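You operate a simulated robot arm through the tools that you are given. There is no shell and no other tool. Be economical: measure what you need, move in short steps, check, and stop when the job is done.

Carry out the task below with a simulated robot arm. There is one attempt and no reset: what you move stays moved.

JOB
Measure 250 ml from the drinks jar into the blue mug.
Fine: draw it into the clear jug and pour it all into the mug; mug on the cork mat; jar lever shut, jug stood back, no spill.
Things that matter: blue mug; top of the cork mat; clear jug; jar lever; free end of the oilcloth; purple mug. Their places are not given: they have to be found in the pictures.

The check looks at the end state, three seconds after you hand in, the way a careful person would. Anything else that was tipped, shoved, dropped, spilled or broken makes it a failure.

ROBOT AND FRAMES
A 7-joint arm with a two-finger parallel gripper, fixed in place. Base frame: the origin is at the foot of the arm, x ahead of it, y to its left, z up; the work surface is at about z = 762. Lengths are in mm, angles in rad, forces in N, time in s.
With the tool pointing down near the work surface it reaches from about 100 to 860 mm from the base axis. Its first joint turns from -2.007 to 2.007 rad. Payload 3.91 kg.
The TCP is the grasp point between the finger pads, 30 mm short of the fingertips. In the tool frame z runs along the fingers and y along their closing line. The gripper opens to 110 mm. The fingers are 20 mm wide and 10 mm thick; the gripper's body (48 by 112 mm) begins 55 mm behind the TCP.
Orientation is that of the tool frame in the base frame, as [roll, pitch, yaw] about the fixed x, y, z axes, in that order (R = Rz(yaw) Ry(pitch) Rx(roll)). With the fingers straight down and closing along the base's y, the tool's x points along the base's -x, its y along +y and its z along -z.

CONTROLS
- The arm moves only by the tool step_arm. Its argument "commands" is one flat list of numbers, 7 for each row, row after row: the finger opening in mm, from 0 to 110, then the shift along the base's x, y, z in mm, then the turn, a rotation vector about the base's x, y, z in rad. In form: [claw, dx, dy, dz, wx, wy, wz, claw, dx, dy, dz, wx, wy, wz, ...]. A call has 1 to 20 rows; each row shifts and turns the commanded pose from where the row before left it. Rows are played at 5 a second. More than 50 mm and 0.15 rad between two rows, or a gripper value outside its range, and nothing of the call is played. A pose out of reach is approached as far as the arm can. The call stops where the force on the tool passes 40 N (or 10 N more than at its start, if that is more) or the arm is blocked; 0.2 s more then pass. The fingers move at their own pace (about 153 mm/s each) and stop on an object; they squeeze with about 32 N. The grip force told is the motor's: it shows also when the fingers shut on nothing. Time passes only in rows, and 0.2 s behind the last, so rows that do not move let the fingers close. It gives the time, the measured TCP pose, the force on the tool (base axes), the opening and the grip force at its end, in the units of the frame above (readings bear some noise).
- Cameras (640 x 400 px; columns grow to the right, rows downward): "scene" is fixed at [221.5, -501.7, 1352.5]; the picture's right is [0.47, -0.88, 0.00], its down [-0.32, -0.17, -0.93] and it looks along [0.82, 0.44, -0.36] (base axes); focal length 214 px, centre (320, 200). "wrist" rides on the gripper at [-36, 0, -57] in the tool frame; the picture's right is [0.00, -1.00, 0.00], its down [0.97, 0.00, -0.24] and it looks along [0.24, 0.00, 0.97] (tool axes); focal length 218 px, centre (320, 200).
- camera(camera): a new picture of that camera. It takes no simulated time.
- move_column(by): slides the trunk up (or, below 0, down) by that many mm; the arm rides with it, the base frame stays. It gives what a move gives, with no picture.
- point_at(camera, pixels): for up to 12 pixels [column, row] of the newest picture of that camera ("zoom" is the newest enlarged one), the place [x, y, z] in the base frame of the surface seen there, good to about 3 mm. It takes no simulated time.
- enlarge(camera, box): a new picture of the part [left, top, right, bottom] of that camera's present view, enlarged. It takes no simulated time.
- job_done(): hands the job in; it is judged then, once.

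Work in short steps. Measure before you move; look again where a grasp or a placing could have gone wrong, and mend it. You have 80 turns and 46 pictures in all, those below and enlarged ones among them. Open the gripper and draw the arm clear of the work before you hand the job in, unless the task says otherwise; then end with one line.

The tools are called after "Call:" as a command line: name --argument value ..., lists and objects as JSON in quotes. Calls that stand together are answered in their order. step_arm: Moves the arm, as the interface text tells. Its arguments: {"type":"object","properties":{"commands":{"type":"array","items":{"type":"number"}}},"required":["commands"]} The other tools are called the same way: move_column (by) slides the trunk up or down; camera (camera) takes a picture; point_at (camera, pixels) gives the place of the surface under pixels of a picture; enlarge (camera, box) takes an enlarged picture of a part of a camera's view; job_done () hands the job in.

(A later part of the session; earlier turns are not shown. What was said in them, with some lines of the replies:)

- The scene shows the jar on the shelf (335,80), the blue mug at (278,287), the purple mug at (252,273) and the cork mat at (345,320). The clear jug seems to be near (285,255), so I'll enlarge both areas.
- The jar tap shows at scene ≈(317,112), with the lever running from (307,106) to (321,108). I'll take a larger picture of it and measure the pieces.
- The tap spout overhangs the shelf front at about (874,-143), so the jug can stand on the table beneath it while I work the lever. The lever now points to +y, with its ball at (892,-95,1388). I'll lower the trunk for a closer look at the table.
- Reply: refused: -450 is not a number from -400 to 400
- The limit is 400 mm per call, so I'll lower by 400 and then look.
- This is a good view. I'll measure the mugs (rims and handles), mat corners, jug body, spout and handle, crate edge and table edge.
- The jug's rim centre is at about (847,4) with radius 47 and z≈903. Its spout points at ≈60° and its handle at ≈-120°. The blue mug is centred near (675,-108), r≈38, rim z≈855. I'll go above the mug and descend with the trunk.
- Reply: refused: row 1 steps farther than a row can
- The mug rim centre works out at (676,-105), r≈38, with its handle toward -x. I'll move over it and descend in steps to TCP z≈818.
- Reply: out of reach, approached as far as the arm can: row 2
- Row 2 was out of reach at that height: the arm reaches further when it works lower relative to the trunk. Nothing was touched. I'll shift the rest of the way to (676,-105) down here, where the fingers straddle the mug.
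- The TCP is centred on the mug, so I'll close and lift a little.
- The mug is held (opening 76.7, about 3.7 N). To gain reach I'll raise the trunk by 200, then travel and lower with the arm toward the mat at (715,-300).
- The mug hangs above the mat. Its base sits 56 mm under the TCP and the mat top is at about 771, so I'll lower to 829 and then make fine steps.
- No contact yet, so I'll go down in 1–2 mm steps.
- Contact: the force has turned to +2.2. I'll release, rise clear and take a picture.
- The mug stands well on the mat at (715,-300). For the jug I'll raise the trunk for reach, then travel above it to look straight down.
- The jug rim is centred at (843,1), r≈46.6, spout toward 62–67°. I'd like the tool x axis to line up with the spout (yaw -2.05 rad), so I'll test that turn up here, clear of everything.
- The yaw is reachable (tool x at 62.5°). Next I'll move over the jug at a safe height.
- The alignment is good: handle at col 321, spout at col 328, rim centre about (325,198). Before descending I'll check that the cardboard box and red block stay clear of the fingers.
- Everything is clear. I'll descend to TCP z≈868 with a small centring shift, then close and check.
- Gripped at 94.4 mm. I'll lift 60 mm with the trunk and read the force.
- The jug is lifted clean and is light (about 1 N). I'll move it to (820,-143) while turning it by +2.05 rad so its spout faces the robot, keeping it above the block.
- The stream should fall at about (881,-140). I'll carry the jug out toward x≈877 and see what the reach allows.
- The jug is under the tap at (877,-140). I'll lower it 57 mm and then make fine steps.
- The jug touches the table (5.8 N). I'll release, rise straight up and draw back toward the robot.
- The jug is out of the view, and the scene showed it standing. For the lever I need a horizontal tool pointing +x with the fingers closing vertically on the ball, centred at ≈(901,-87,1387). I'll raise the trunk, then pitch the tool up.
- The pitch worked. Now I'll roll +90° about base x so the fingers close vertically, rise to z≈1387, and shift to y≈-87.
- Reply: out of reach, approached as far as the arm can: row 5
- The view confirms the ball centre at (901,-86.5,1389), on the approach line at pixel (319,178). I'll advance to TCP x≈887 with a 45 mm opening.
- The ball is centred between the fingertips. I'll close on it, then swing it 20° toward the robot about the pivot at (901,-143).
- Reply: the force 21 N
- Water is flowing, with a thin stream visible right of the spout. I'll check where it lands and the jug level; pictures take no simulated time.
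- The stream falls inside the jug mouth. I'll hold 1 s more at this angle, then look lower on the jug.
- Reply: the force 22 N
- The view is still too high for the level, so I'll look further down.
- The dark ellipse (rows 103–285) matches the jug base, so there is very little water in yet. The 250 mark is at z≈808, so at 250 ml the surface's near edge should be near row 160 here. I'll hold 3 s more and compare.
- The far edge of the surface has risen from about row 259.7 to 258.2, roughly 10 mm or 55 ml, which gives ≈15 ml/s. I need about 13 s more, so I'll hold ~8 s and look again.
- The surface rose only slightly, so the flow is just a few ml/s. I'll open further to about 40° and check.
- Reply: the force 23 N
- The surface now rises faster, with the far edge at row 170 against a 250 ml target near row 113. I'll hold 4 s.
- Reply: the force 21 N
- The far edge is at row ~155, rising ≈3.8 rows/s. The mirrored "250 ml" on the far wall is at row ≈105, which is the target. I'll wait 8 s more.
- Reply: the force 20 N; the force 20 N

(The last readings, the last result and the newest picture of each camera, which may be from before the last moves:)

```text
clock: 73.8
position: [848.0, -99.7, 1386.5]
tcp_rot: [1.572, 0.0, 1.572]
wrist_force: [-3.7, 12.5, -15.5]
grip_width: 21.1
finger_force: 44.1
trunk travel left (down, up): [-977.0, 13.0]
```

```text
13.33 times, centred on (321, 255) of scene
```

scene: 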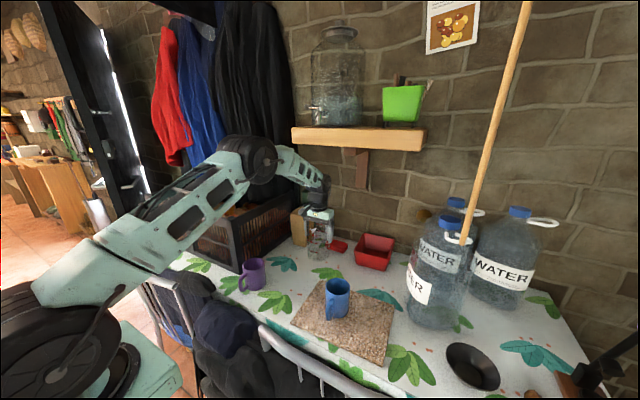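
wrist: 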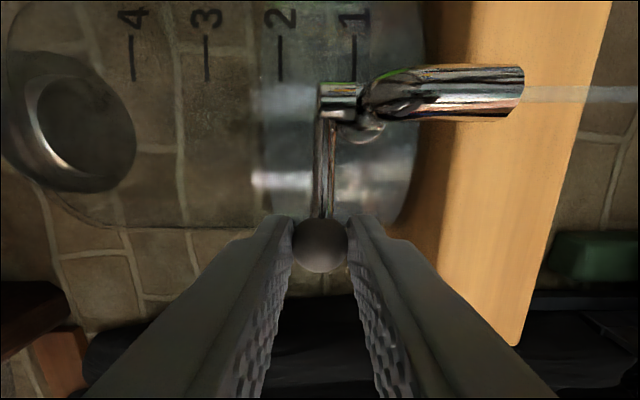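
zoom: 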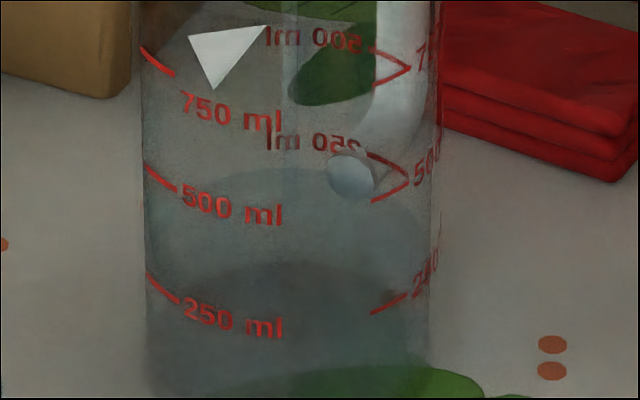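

The far edge is now at row 170 against the far "250" ring at row 140, rising about 5.5 rows/s in this zoom. I'll wait 3.6 s and look again.

Call:
step_arm --commands '[12, 0, 0, 0, 0, 0, 0, 12, 0, 0, 0, 0, 0, 0, 12, 0, 0, 0, 0, 0, 0, 12, 0, 0, 0, 0, 0, 0, 12, 0, 0, 0, 0, 0, 0, 12, 0, 0, 0, 0, 0, 0, 12, 0, 0, 0, 0, 0, 0, 12, 0, 0, 0, 0, 0, 0, 12, 0, 0, 0, 0, 0, 0, 12, 0, 0, 0, 0, 0, 0, 12, 0, 0, 0, 0, 0, 0, 12, 0, 0, 0, 0, 0, 0, 12, 0, 0, 0, 0, 0, 0, 12, 0, 0, 0, 0, 0, 0, 12, 0, 0, 0, 0, 0, 0, 12, 0, 0, 0, 0, 0, 0, 12, 0, 0, 0, 0, 0, 0]'

Call:
enlarge --camera "scene" --box '[302.6, 242, 334.6, 262]'

```text
clock: 77.4
position: [849.5, -99.5, 1388.0]
tcp_rot: [1.572, 0.0, 1.57]
wrist_force: [-4.7, 8.8, -16.8]
grip_width: 21.2
finger_force: 44.8
trunk travel left (down, up): [-977.0, 13.0]
```

```text
16.00 times, centred on (319, 252) of scene
```

zoom: 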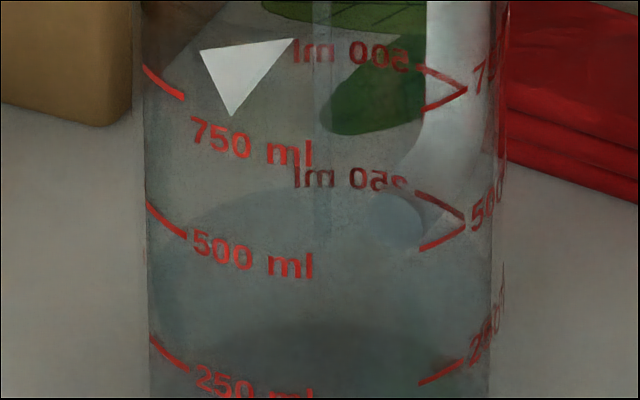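

The surface is about 3 mm under the 250 ring, some 18 ml short. Closing time and the water still falling will add roughly 10 ml, so I'll hold briefly and then swing the lever shut.

Call:
step_arm --commands '[12, 0, 0, 0, 0, 0, 0, 12, 0, 0, 0, 0, 0, 0, 12, 8.1, 5.4, 0, 0, 0, 0, 12, 8.8, 4.3, 0, 0, 0, 0, 12, 9.5, 2.5, 0, 0, 0, 0, 12, 9.7, 0.9, 0, 0, 0, 0, 12, 1.5, 0, 0, 0, 0, 0, 12, 0, 0, 0, 0, 0, 0, 12, 0, 0, 0, 0, 0, 0]'

Call:
enlarge --camera "scene" --box '[302.6, 242, 334.6, 262]'

Call:
camera --camera "wrist"

```text
clock: 79.4
position: [886.8, -89.2, 1387.0]
tcp_rot: [1.571, 0.0, 1.567]
wrist_force: [-18.1, -18.7, -12.5]
grip_width: 21.0
finger_force: 44.7
trunk travel left (down, up): [-977.0, 13.0]
```

```text
16.00 times, centred on (319, 252) of scene
```

zoom: 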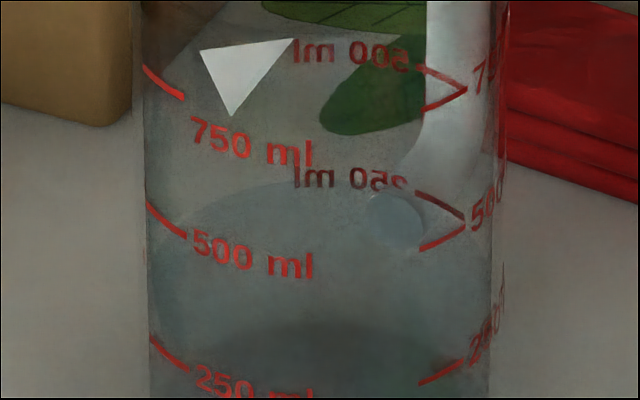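

```text
10 pictures are left
```

wrist: 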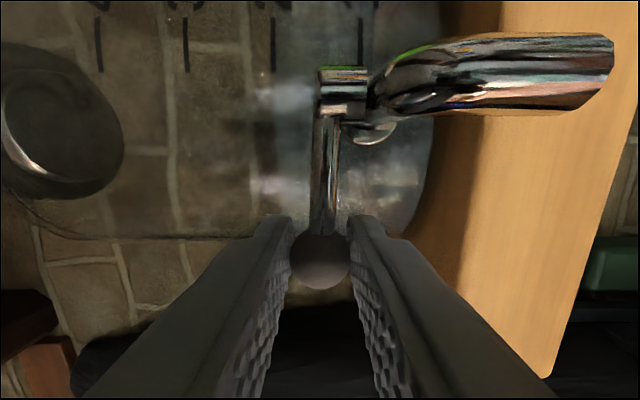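

The stream has stopped and the lever is back. I'll probe the surface height and mark positions with point_at on the same zoom.

Call:
point_at --camera "zoom" --pixels '[[300, 260], [250, 215], [330, 172], [312, 178], [165, 220], [170, 350], [440, 375], [265, 265], [150, 300], [375, 180], [430, 198], [300, 300]]'

```text
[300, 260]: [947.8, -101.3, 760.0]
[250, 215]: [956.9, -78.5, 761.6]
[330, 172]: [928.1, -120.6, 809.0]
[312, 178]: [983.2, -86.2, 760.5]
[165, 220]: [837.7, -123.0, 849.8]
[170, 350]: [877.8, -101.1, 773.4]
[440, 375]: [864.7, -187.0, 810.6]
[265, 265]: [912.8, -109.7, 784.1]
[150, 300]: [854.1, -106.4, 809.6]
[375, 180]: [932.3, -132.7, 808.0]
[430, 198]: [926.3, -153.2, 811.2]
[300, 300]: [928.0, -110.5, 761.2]
```

Call:
enlarge --camera "scene" --box '[307, 246, 331, 261]'

```text
16.00 times, centred on (319, 254) of scene
```

zoom: 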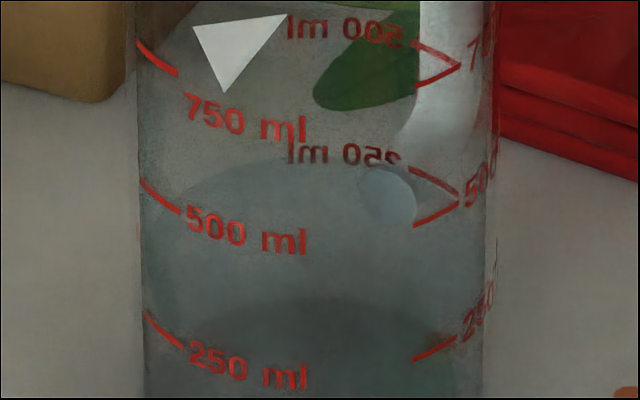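

The far "250" tick's ring apex is at row ≈153. The surface arc, corrected for the inner wall, lies within 1–2 mm of it, so about 245 ml, which is good. Now I'll release the lever, back off 180 mm and check that it is shut.

Call:
step_arm --commands '[45, 0, 0, 0, 0, 0, 0, 45, 0, 0, 0, 0, 0, 0, 45, -20, 0, 0, 0, 0, 0, 45, -40, 0, 0, 0, 0, 0, 45, -40, 0, 0, 0, 0, 0, 45, -40, 0, 0, 0, 0, 0, 45, -40, 0, 0, 0, 0, 0, 45, 0, 0, 0, 0, 0, 0]'

Call:
enlarge --camera "scene" --box '[304, 102, 336, 122]'

```text
clock: 81.2
position: [704.3, -86.7, 1389.7]
tcp_rot: [1.573, -0.001, 1.57]
wrist_force: [0.5, 0.5, 0.4]
grip_width: 44.8
finger_force: 0.1
trunk travel left (down, up): [-977.0, 13.0]
```

```text
16.00 times, centred on (320, 112) of scene
```

zoom: 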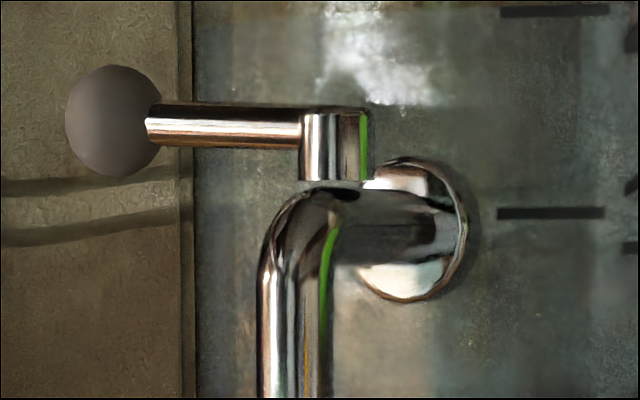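

The lever is exactly as at the start, so it's shut. I'll undo the roll and pitch, then lower back to the pose in front of the jug.

Call:
step_arm --commands '[110, 0, -9, -12, -0.143, 0, 0, 110, 0, -9, -12, -0.143, 0, 0, 110, 0, -9, -12, -0.143, 0, 0, 110, 0, -9, -12, -0.143, 0, 0, 110, 0, -9, -12, -0.143, 0, 0, 110, 0, -9, -12, -0.143, 0, 0, 110, 0, 0, -12, -0.143, 0, 0, 110, 0, 0, -12, -0.143, 0, 0, 110, 0, 0, -12, -0.143, 0, 0, 110, 0, 0, -12, -0.143, 0, 0, 110, 0, 0, 0, -0.141, 0, 0, 110, 0, 0, 0, 0, 0, 0]'

Call:
step_arm --commands '[110, 0, 0, 0, 0, 0.143, 0, 110, 0, 0, 0, 0, 0.143, 0, 110, 0, 0, 0, 0, 0.143, 0, 110, 0, 0, 0, 0, 0.143, 0, 110, 0, 0, 0, 0, 0.143, 0, 110, 0, 0, 0, 0, 0.143, 0, 110, 0, 0, 0, 0, 0.143, 0, 110, 0, 0, 0, 0, 0.143, 0, 110, 0, 0, 0, 0, 0.143, 0, 110, 0, 0, 0, 0, 0.143, 0, 110, 0, 0, 0, 0, 0.141, 0, 110, 0, 0, 0, 0, 0, 0]'

Call:
move_column --by -300

```text
clock: 83.8
position: [706.0, -141.5, 1268.9]
tcp_rot: [-1.818, 1.57, -1.819]
wrist_force: [-0.2, -0.5, 0.0]
grip_width: 110.0
finger_force: 0.0
trunk travel left (down, up): [-977.0, 13.0]
```

```text
clock: 86.4
position: [707.7, -140.6, 1267.1]
tcp_rot: [3.141, -0.002, -3.14]
wrist_force: [1.0, 0.3, -0.3]
grip_width: 110.3
finger_force: 0.0
trunk travel left (down, up): [-977.0, 13.0]
```

```text
clock: 89.4
position: [706.1, -140.5, 967.6]
tcp_rot: [-3.14, -0.001, -3.141]
wrist_force: [0.2, 0.0, -0.6]
grip_width: 110.1
finger_force: 0.0
trunk travel left (down, up): [-677.0, 313.0]
```

The pose is right. I'll move back over the jug to (880,-140.5), descend to z≈868 and close.

Call:
step_arm --commands '[110, 44, 0, 0, 0, 0, 0, 110, 44, 0, 0, 0, 0, 0, 110, 44, 0, 0, 0, 0, 0, 110, 42.5, 0, 0, 0, 0, 0, 110, 0, 0, 0, 0, 0, 0, 110, 0, 0, -40, 0, 0, 0, 110, 0, 0, -40, 0, 0, 0, 110, 0, 0, -20, 0, 0, 0, 110, 0, 0, 0, 0, 0, 0]'

Call:
step_arm --commands '[80, 0, 0, 0, 0, 0, 0, 80, 0, 0, 0, 0, 0, 0, 80, 0, 0, 0, 0, 0, 0]'

Call:
move_column --by 25

```text
clock: 91.4
position: [881.7, -141.2, 868.7]
tcp_rot: [3.141, 0.0, 3.14]
wrist_force: [-0.8, 0.4, 0.2]
grip_width: 110.2
finger_force: 0.0
trunk travel left (down, up): [-677.0, 313.0]
```

```text
clock: 92.2
position: [881.5, -141.3, 867.6]
tcp_rot: [-3.14, -0.002, -3.141]
wrist_force: [1.2, -0.3, -0.1]
grip_width: 94.4
finger_force: 31.5
trunk travel left (down, up): [-677.0, 313.0]
```

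```text
clock: 92.9
position: [881.8, -139.9, 891.5]
tcp_rot: [-3.141, 0.0, 3.141]
wrist_force: [0.1, 1.7, -3.7]
grip_width: 94.8
finger_force: 32.2
trunk travel left (down, up): [-702.0, 288.0]
```

The force is 3.7 N, 2.5 N more than the empty jug, which matches about 250 ml. I'll draw back from under the shelf gently, then raise well above the mug's height.

Call:
step_arm --commands '[80, -10, 0, 0, 0, 0, 0, 80, -20, 0, 0, 0, 0, 0, 80, -20, 0, 0, 0, 0, 0, 80, -20, 0, 0, 0, 0, 0, 80, -14, 0, 0, 0, 0, 0, 80, -8, 0, 0, 0, 0, 0, 80, 0, 0, 0, 0, 0, 0]'

Call:
move_column --by 115

Call:
step_arm --commands '[80, 0, -10, 0, 0, 0, 0, 80, 0, -20, 0, 0, 0, 0, 80, 0, -25, 0, 0, 0, 0, 80, 0, -25, 0, 0, 0, 0, 80, 0, -25, 0, 0, 0, 0, 80, 0, -25, 0, 0, 0, 0, 80, 0, -20, 0, 0, 0, 0, 80, 0, -10, 0, 0, 0, 0, 80, 0, 0, 0, 0, 0, 0]'

Call:
camera --camera "scene"

```text
clock: 94.5
position: [790.8, -142.3, 892.3]
tcp_rot: [-3.141, 0.0, 3.142]
wrist_force: [-0.6, 0.1, -3.9]
grip_width: 94.9
finger_force: 32.3
trunk travel left (down, up): [-702.0, 288.0]
```

```text
clock: 96.0
position: [791.5, -141.4, 1007.0]
tcp_rot: [-3.142, 0.0, 3.14]
wrist_force: [0.3, 0.2, -3.1]
grip_width: 94.4
finger_force: 31.7
trunk travel left (down, up): [-817.0, 173.0]
```

```text
clock: 98.0
position: [790.2, -301.8, 1007.9]
tcp_rot: [3.141, 0.0, -3.141]
wrist_force: [-0.2, 0.2, -3.4]
grip_width: 94.7
finger_force: 32.3
trunk travel left (down, up): [-817.0, 173.0]
```

```text
7 pictures are left
```

scene: 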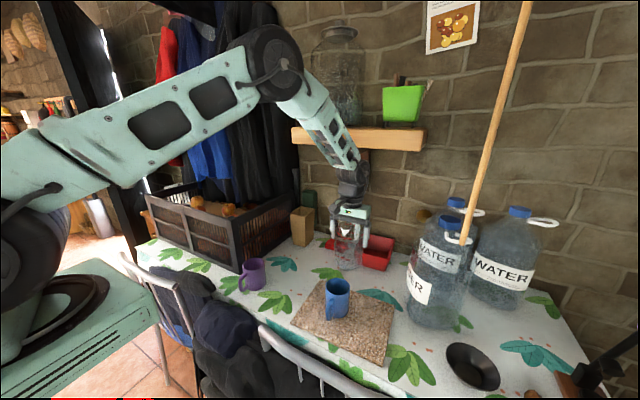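

The jug hangs upright beside and above the mug. I'll tilt it toward the robot to 0.87 rad, still below the pour angle.

Call:
step_arm --commands '[80, 0, 0, 0, 0, -0.06, 0, 80, 0, 0, 0, 0, -0.09, 0, 80, 0, 0, 0, 0, -0.09, 0, 80, 0, 0, 0, 0, -0.09, 0, 80, 0, 0, 0, 0, -0.09, 0, 80, 0, 0, 0, 0, -0.09, 0, 80, 0, 0, 0, 0, -0.09, 0, 80, 0, 0, 0, 0, -0.09, 0, 80, 0, 0, 0, 0, -0.09, 0, 80, 0, 0, 0, 0, -0.09, 0, 80, 0, 0, 0, 0, 0, 0, 80, 0, 0, 0, 0, 0, 0]'

Call:
enlarge --camera "scene" --box '[290, 190, 434, 280]'

```text
clock: 100.6
position: [791.1, -300.4, 1007.0]
tcp_rot: [-3.141, 0.872, -3.141]
wrist_force: [0.4, 0.4, -4.1]
grip_width: 94.9
finger_force: 31.9
trunk travel left (down, up): [-817.0, 173.0]
```

```text
4.44 times, centred on (362, 235) of scene
```

zoom: 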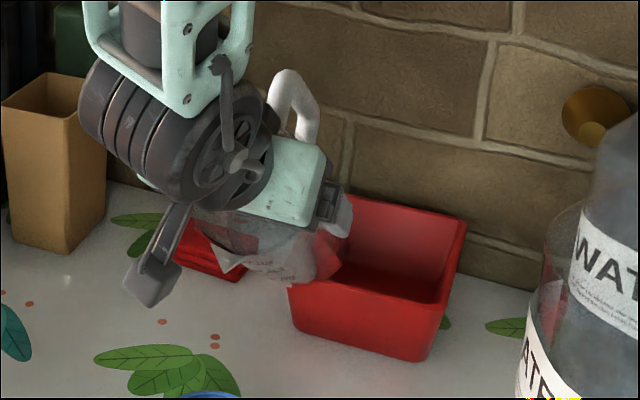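

A dark strut sticks out of the wrist at zoom (150,280) on the spout side. I need to know where it is before I lower near the mug.

Call:
point_at --camera "zoom" --pixels '[[150, 282], [140, 300], [165, 285], [180, 225], [228, 265], [222, 262], [320, 160], [290, 90], [300, 265], [208, 394]]'

```text
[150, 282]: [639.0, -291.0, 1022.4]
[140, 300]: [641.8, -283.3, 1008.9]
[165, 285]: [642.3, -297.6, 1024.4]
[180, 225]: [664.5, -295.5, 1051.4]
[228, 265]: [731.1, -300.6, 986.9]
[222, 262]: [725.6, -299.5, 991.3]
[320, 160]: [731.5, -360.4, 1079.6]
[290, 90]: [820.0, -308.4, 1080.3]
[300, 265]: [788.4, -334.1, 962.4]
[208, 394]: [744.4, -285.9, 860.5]
```

The strut end is at about (640,-290,1010), in tool frame ≈(+97,0,-116) if it rides with the tool. So I'll keep the spout roughly 65 mm above the mug rim to stay clear. I'll tilt to 1.05 rad, lower to z≈965 and check again.

Call:
step_arm --commands '[80, -2, 0, -10, 0, -0.06, 0, 80, -2, 0, -15, 0, -0.06, 0, 80, 0, 0, -15, 0, -0.06, 0, 80, 0, 0, -3, 0, 0, 0, 80, 0, 0, 0, 0, 0, 0]'

Call:
enlarge --camera "scene" --box '[280, 210, 424, 300]'

```text
clock: 101.8
position: [787.0, -300.0, 964.2]
tcp_rot: [-3.141, 1.05, -3.142]
wrist_force: [-0.1, -0.2, -4.0]
grip_width: 94.8
finger_force: 32.3
trunk travel left (down, up): [-817.0, 173.0]
```

```text
4.44 times, centred on (352, 255) of scene
```

zoom: 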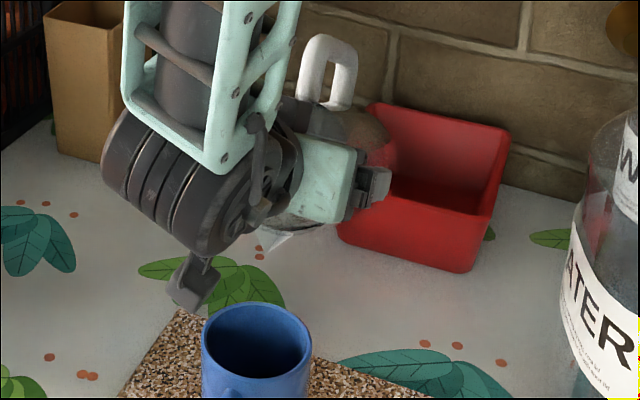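

Call:
point_at --camera "zoom" --pixels '[[190, 285], [185, 300], [207, 270], [278, 240], [205, 245], [170, 230], [230, 385], [258, 308], [305, 320], [210, 325]]'

```text
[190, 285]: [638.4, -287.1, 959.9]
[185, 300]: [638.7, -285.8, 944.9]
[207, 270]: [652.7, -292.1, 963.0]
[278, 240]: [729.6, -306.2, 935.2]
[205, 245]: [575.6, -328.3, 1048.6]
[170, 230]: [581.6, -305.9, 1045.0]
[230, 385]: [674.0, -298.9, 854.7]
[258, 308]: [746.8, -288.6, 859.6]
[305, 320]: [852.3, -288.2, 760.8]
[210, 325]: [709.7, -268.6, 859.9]
```

The strut rides with the tool and stays clear if the tilt ends near 1.8 rad. The spout tip is at (730,-306,935), over the mug (rim z 860, centre ≈(713,-300)). I'll start the slow pour, keeping the tip in place, from 1.05 to 1.35 rad.

Call:
step_arm --commands '[80, -2, 4, 1.1, 0, -0.02, 0, 80, -1.75, 0, 1.1, 0, -0.02, 0, 80, -1.75, 0, 1.1, 0, -0.02, 0, 80, -0.75, 0, 1.1, 0, -0.02, 0, 80, -0.75, 0, 1.1, 0, -0.02, 0, 80, -0.75, 0, 1.1, 0, -0.02, 0, 80, -0.75, 0, 1.1, 0, -0.02, 0, 80, -0.75, 0, 1.1, 0, -0.02, 0, 80, -0.75, 0, 1.1, 0, -0.02, 0, 80, -0.75, 0, 1.1, 0, -0.02, 0]'

Call:
enlarge --camera "scene" --box '[290, 235, 386, 295]'

```text
clock: 104.0
position: [774.4, -296.5, 976.9]
tcp_rot: [-3.14, 1.252, -3.14]
wrist_force: [0.5, 0.2, -2.8]
grip_width: 94.6
finger_force: 31.5
trunk travel left (down, up): [-817.0, 173.0]
```

```text
6.67 times, centred on (338, 265) of scene
```

zoom: 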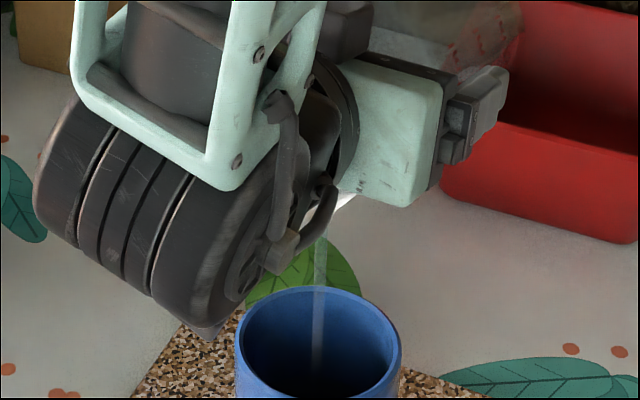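

The stream falls in the middle of the mug. I'll continue the slow tilt to about 1.6 rad while holding the tip's place.

Call:
step_arm --commands '[80, -0.8, 0, 1.1, 0, -0.02, 0, 80, -0.8, 0, 1.1, 0, -0.02, 0, 80, -0.8, 0, 1.1, 0, -0.02, 0, 80, -0.8, 0, 1.1, 0, -0.02, 0, 80, -0.8, 0, 1.1, 0, -0.02, 0, 80, -1, 0, 0.9, 0, -0.02, 0, 80, -1, 0, 0.9, 0, -0.02, 0, 80, -1, 0, 0.9, 0, -0.02, 0, 80, -1, 0, 0.9, 0, -0.02, 0, 80, -1, 0, 0.9, 0, -0.02, 0, 80, -1, 0, 0.9, 0, -0.02, 0, 80, -1, 0, 0.9, 0, -0.02, 0, 80, -1, 0, 0.9, 0, -0.02, 0, 80, -1.1, 0, 1, 0, -0.02, 0, 80, -1.1, 0, 1, 0, -0.02, 0, 80, -1.1, 0, 1, 0, -0.02, 0, 80, -1.1, 0, 1, 0, -0.02, 0, 80, -1.1, 0, 1, 0, -0.02, 0]'

Call:
step_arm --commands '[80, -1.2, 0, 2, 0, -0.02, 0, 80, -1.2, 0, 2, 0, -0.02, 0, 80, -1.2, 0, 2, 0, -0.02, 0, 80, -1.2, 0, 2, 0, -0.02, 0, 80, -1.2, 0, 2, 0, -0.02, 0, 80, -1.2, 0, 2, 0, -0.02, 0, 80, -1.2, 0, 2, 0, -0.02, 0, 80, -1.2, 0, 2, 0, -0.02, 0, 80, -1.2, 0, 2, 0, -0.02, 0, 80, 0, 0, 0, 0, 0, 0, 80, 0, 0, 0, 0, 0, 0, 80, 0, 0, 0, 0, 0, 0, 80, 0, 0, 0, 0, 0, 0, 80, 0, 0, 0, 0, 0, 0, 80, 0, 0, 0, 0, 0, 0, 80, 0, 0, 0, 0, 0, 0, 80, 0, 0, 0, 0, 0, 0]'

Call:
enlarge --camera "scene" --box '[280, 220, 400, 295]'

```text
clock: 107.8
position: [757.1, -297.2, 993.5]
tcp_rot: [-0.013, 1.529, -0.013]
wrist_force: [-0.3, -0.4, -0.9]
grip_width: 94.4
finger_force: 32.2
trunk travel left (down, up): [-817.0, 173.0]
```

```text
clock: 111.4
position: [746.4, -297.8, 1010.6]
tcp_rot: [0.0, 1.35, -0.003]
wrist_force: [-1.3, -0.2, -0.8]
grip_width: 94.1
finger_force: 31.8
trunk travel left (down, up): [-817.0, 173.0]
```

```text
5.33 times, centred on (340, 258) of scene
```

zoom: 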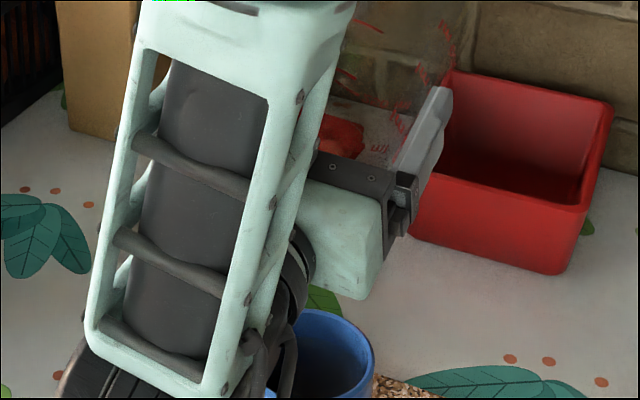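

The force is back to the empty-jug weight (~1 N) and no stream is left, so the jug is empty. I'll turn it upright, tracing back with the spout over the mug first.

Call:
step_arm --commands '[80, 4.1, 0, -2, 0, 0.074, 0, 80, 4.1, 0, -2, 0, 0.074, 0, 80, 4.1, 0, -2, 0, 0.074, 0, 80, 4.1, 0, -2, 0, 0.074, 0, 80, 4.1, 0, -2, 0, 0.074, 0, 80, 4.1, 0, -2, 0, 0.074, 0, 80, 4.1, 0, -2, 0, 0.074, 0, 80, 4.1, 0, -2, 0, 0.074, 0, 80, 4.1, 0, -2, 0, 0.074, 0, 80, 4.1, 0, -2, 0, 0.074, 0, 80, 0, 0, 4, 0, 0.11, 0, 80, 0, 0, 4, 0, 0.11, 0, 80, 0, 0, 4, 0, 0.11, 0, 80, 0, 0, 4, 0, 0.11, 0, 80, 0, 0, 4, 0, 0.11, 0, 80, 0, 0, 4, 0, 0.11, 0, 80, 0, 0, 4, 0, 0.11, 0, 80, 0, 0, 4, 0, 0.11, 0, 80, 0, 0, 4, 0, 0.11, 0, 80, 0, 0, 0, 0, 0.06, 0]'

```text
clock: 115.6
position: [786.7, -297.3, 1027.2]
tcp_rot: [-3.14, 0.0, -3.141]
wrist_force: [0.0, -1.0, -0.8]
grip_width: 94.4
finger_force: 32.0
trunk travel left (down, up): [-817.0, 173.0]
```

Upright and empty. I'll carry it back to its first place, (841,1), and turn it -2.05 rad to the original heading.

Call:
step_arm --commands '[80, 0, 20, 0, 0, 0, 0, 80, 4, 37, 0, 0, 0, 0, 80, 5, 37, 0, 0, 0, 0, 80, 5, 37, 0, 0, 0, 0, 80, 5, 37, 0, 0, 0, 0, 80, 5, 37, 0, 0, 0, 0, 80, 5, 37, 0, 0, 0, 0, 80, 5, 37, 0, 0, 0, 0, 80, 0, 19, 0, 0, 0, 0, 80, 0, 0, 0, 0, 0, 0]'

Call:
step_arm --commands '[80, 0, 0, 0, 0, 0, -0.15, 80, 0, 0, 0, 0, 0, -0.15, 80, 0, 0, 0, 0, 0, -0.15, 80, 0, 0, 0, 0, 0, -0.15, 80, 0, 0, 0, 0, 0, -0.15, 80, 0, 0, 0, 0, 0, -0.15, 80, 0, 0, 0, 0, 0, -0.15, 80, 0, 0, 0, 0, 0, -0.15, 80, 0, 0, 0, 0, 0, -0.15, 80, 0, 0, 0, 0, 0, -0.15, 80, 0, 0, 0, 0, 0, -0.15, 80, 0, 0, 0, 0, 0, -0.15, 80, 0, 0, 0, 0, 0, -0.15, 80, 0, 0, 0, 0, 0, -0.1, 80, 0, 0, 0, 0, 0, 0]'

Call:
step_arm --commands '[80, 10, 0, -20, 0, 0, 0, 80, 10, 0, -20, 0, 0, 0, 80, 1, 0, -20, 0, 0, 0, 80, 0, 0, -20, 0, 0, 0, 80, 0, 0, -20, 0, 0, 0, 80, 0, 0, 0, 0, 0, 0]'

```text
clock: 117.8
position: [821.7, 0.5, 1026.7]
tcp_rot: [-3.141, 0.004, -3.142]
wrist_force: [-0.6, -0.2, -1.4]
grip_width: 94.4
finger_force: 32.0
trunk travel left (down, up): [-817.0, 173.0]
```

```text
clock: 121.0
position: [822.1, 1.5, 1027.0]
tcp_rot: [3.14, 0.003, 1.091]
wrist_force: [-0.1, -0.4, -1.3]
grip_width: 94.3
finger_force: 32.0
trunk travel left (down, up): [-817.0, 173.0]
```

```text
clock: 122.4
position: [843.1, 0.6, 927.4]
tcp_rot: [-3.141, 0.003, 1.093]
wrist_force: [0.2, -0.3, -1.3]
grip_width: 94.3
finger_force: 32.0
trunk travel left (down, up): [-817.0, 173.0]
```

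In place above the original spot. I'll lower to about 2.5 mm above the table, then make fine steps.

Call:
step_arm --commands '[80, -1, 0, -25, 0, 0, 0, 80, 0, 0, -25, 0, 0, 0, 80, 0, 0, -7, 0, 0, 0, 80, 0, 0, 0, 0, 0, 0, 80, 0, 0, -1, 0, 0, 0, 80, 0, 0, -1, 0, 0, 0, 80, 0, 0, 0, 0, 0, 0]'

```text
clock: 124.0
position: [842.6, 1.3, 867.9]
tcp_rot: [3.141, 0.004, 1.092]
wrist_force: [-1.5, 0.6, 8.5]
grip_width: 94.1
finger_force: 32.5
trunk travel left (down, up): [-817.0, 173.0]
```

Firm contact, so I'll release, rise straight up above the rim, draw back, and check with a scene picture.

Call:
step_arm --commands '[110, 0, 0, 0, 0, 0, 0, 110, 0, 0, 0, 0, 0, 0, 110, 0, 0, 10, 0, 0, 0, 110, 0, 0, 35, 0, 0, 0, 110, 0, 0, 40, 0, 0, 0, 110, 0, 0, 40, 0, 0, 0, 110, 0, 0, 40, 0, 0, 0, 110, -40, 0, 0, 0, 0, 0, 110, -40, 0, 0, 0, 0, 0, 110, -40, 0, 0, 0, 0, 0, 110, -40, 0, 0, 0, 0, 0, 110, 0, 0, 0, 0, 0, 0]'

Call:
move_column --by 170

Call:
camera --camera "scene"

```text
clock: 126.6
position: [681.8, 1.3, 1033.7]
tcp_rot: [-3.141, 0.003, 1.093]
wrist_force: [0.6, -0.2, -0.4]
grip_width: 109.9
finger_force: 0.0
trunk travel left (down, up): [-817.0, 173.0]
```

```text
clock: 128.5
position: [681.2, 1.7, 1202.6]
tcp_rot: [-3.142, 0.003, 1.093]
wrist_force: [-0.7, 0.5, -0.5]
grip_width: 110.1
finger_force: 0.2
trunk travel left (down, up): [-987.0, 3.0]
```

```text
2 pictures are left
```

scene: 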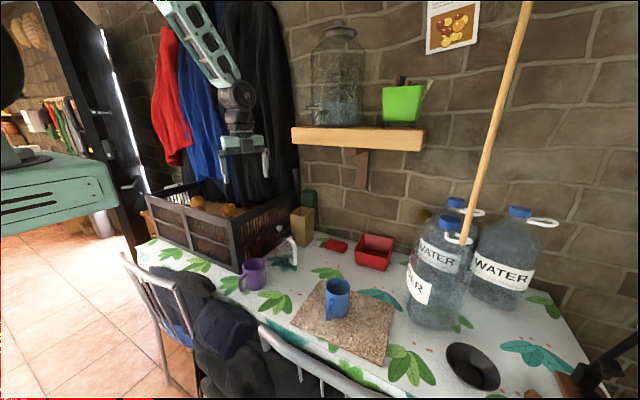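

The jug stands back and the mug is on the mat. I'll use the last two pictures to check the table for spills and the lever.

Call:
enlarge --camera "scene" --box '[240, 230, 384, 320]'

Call:
enlarge --camera "scene" --box '[296, 95, 344, 125]'

```text
4.44 times, centred on (312, 275) of scene
```

zoom: 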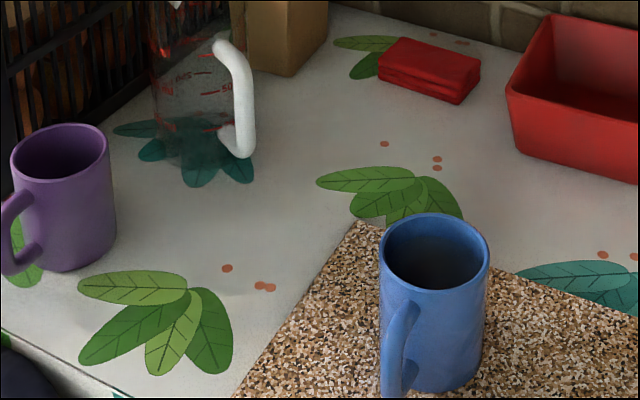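

```text
13.33 times, centred on (320, 110) of scene
```

zoom: 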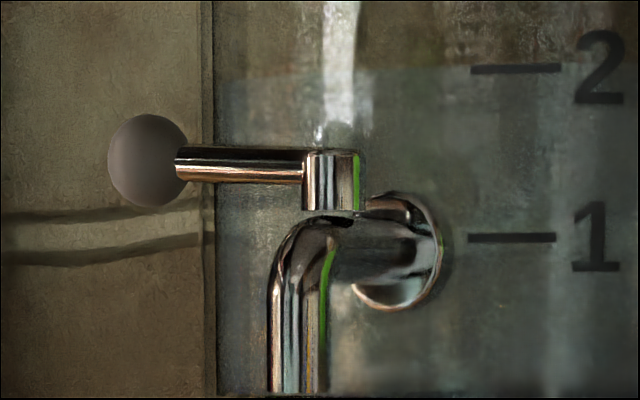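

The lever is shut, no spill shows, the mug is on the mat with the water in it, the jug is back in place, and the arm is clear with the gripper open. I'm handing in.

Call:
job_done

```text
The job is handed in.
```

I drew about 245–250 ml from the jar into the clear jug and poured all of it into the blue mug on the cork mat; the lever is shut, the jug is back in its place, and the last pictures show no spill.
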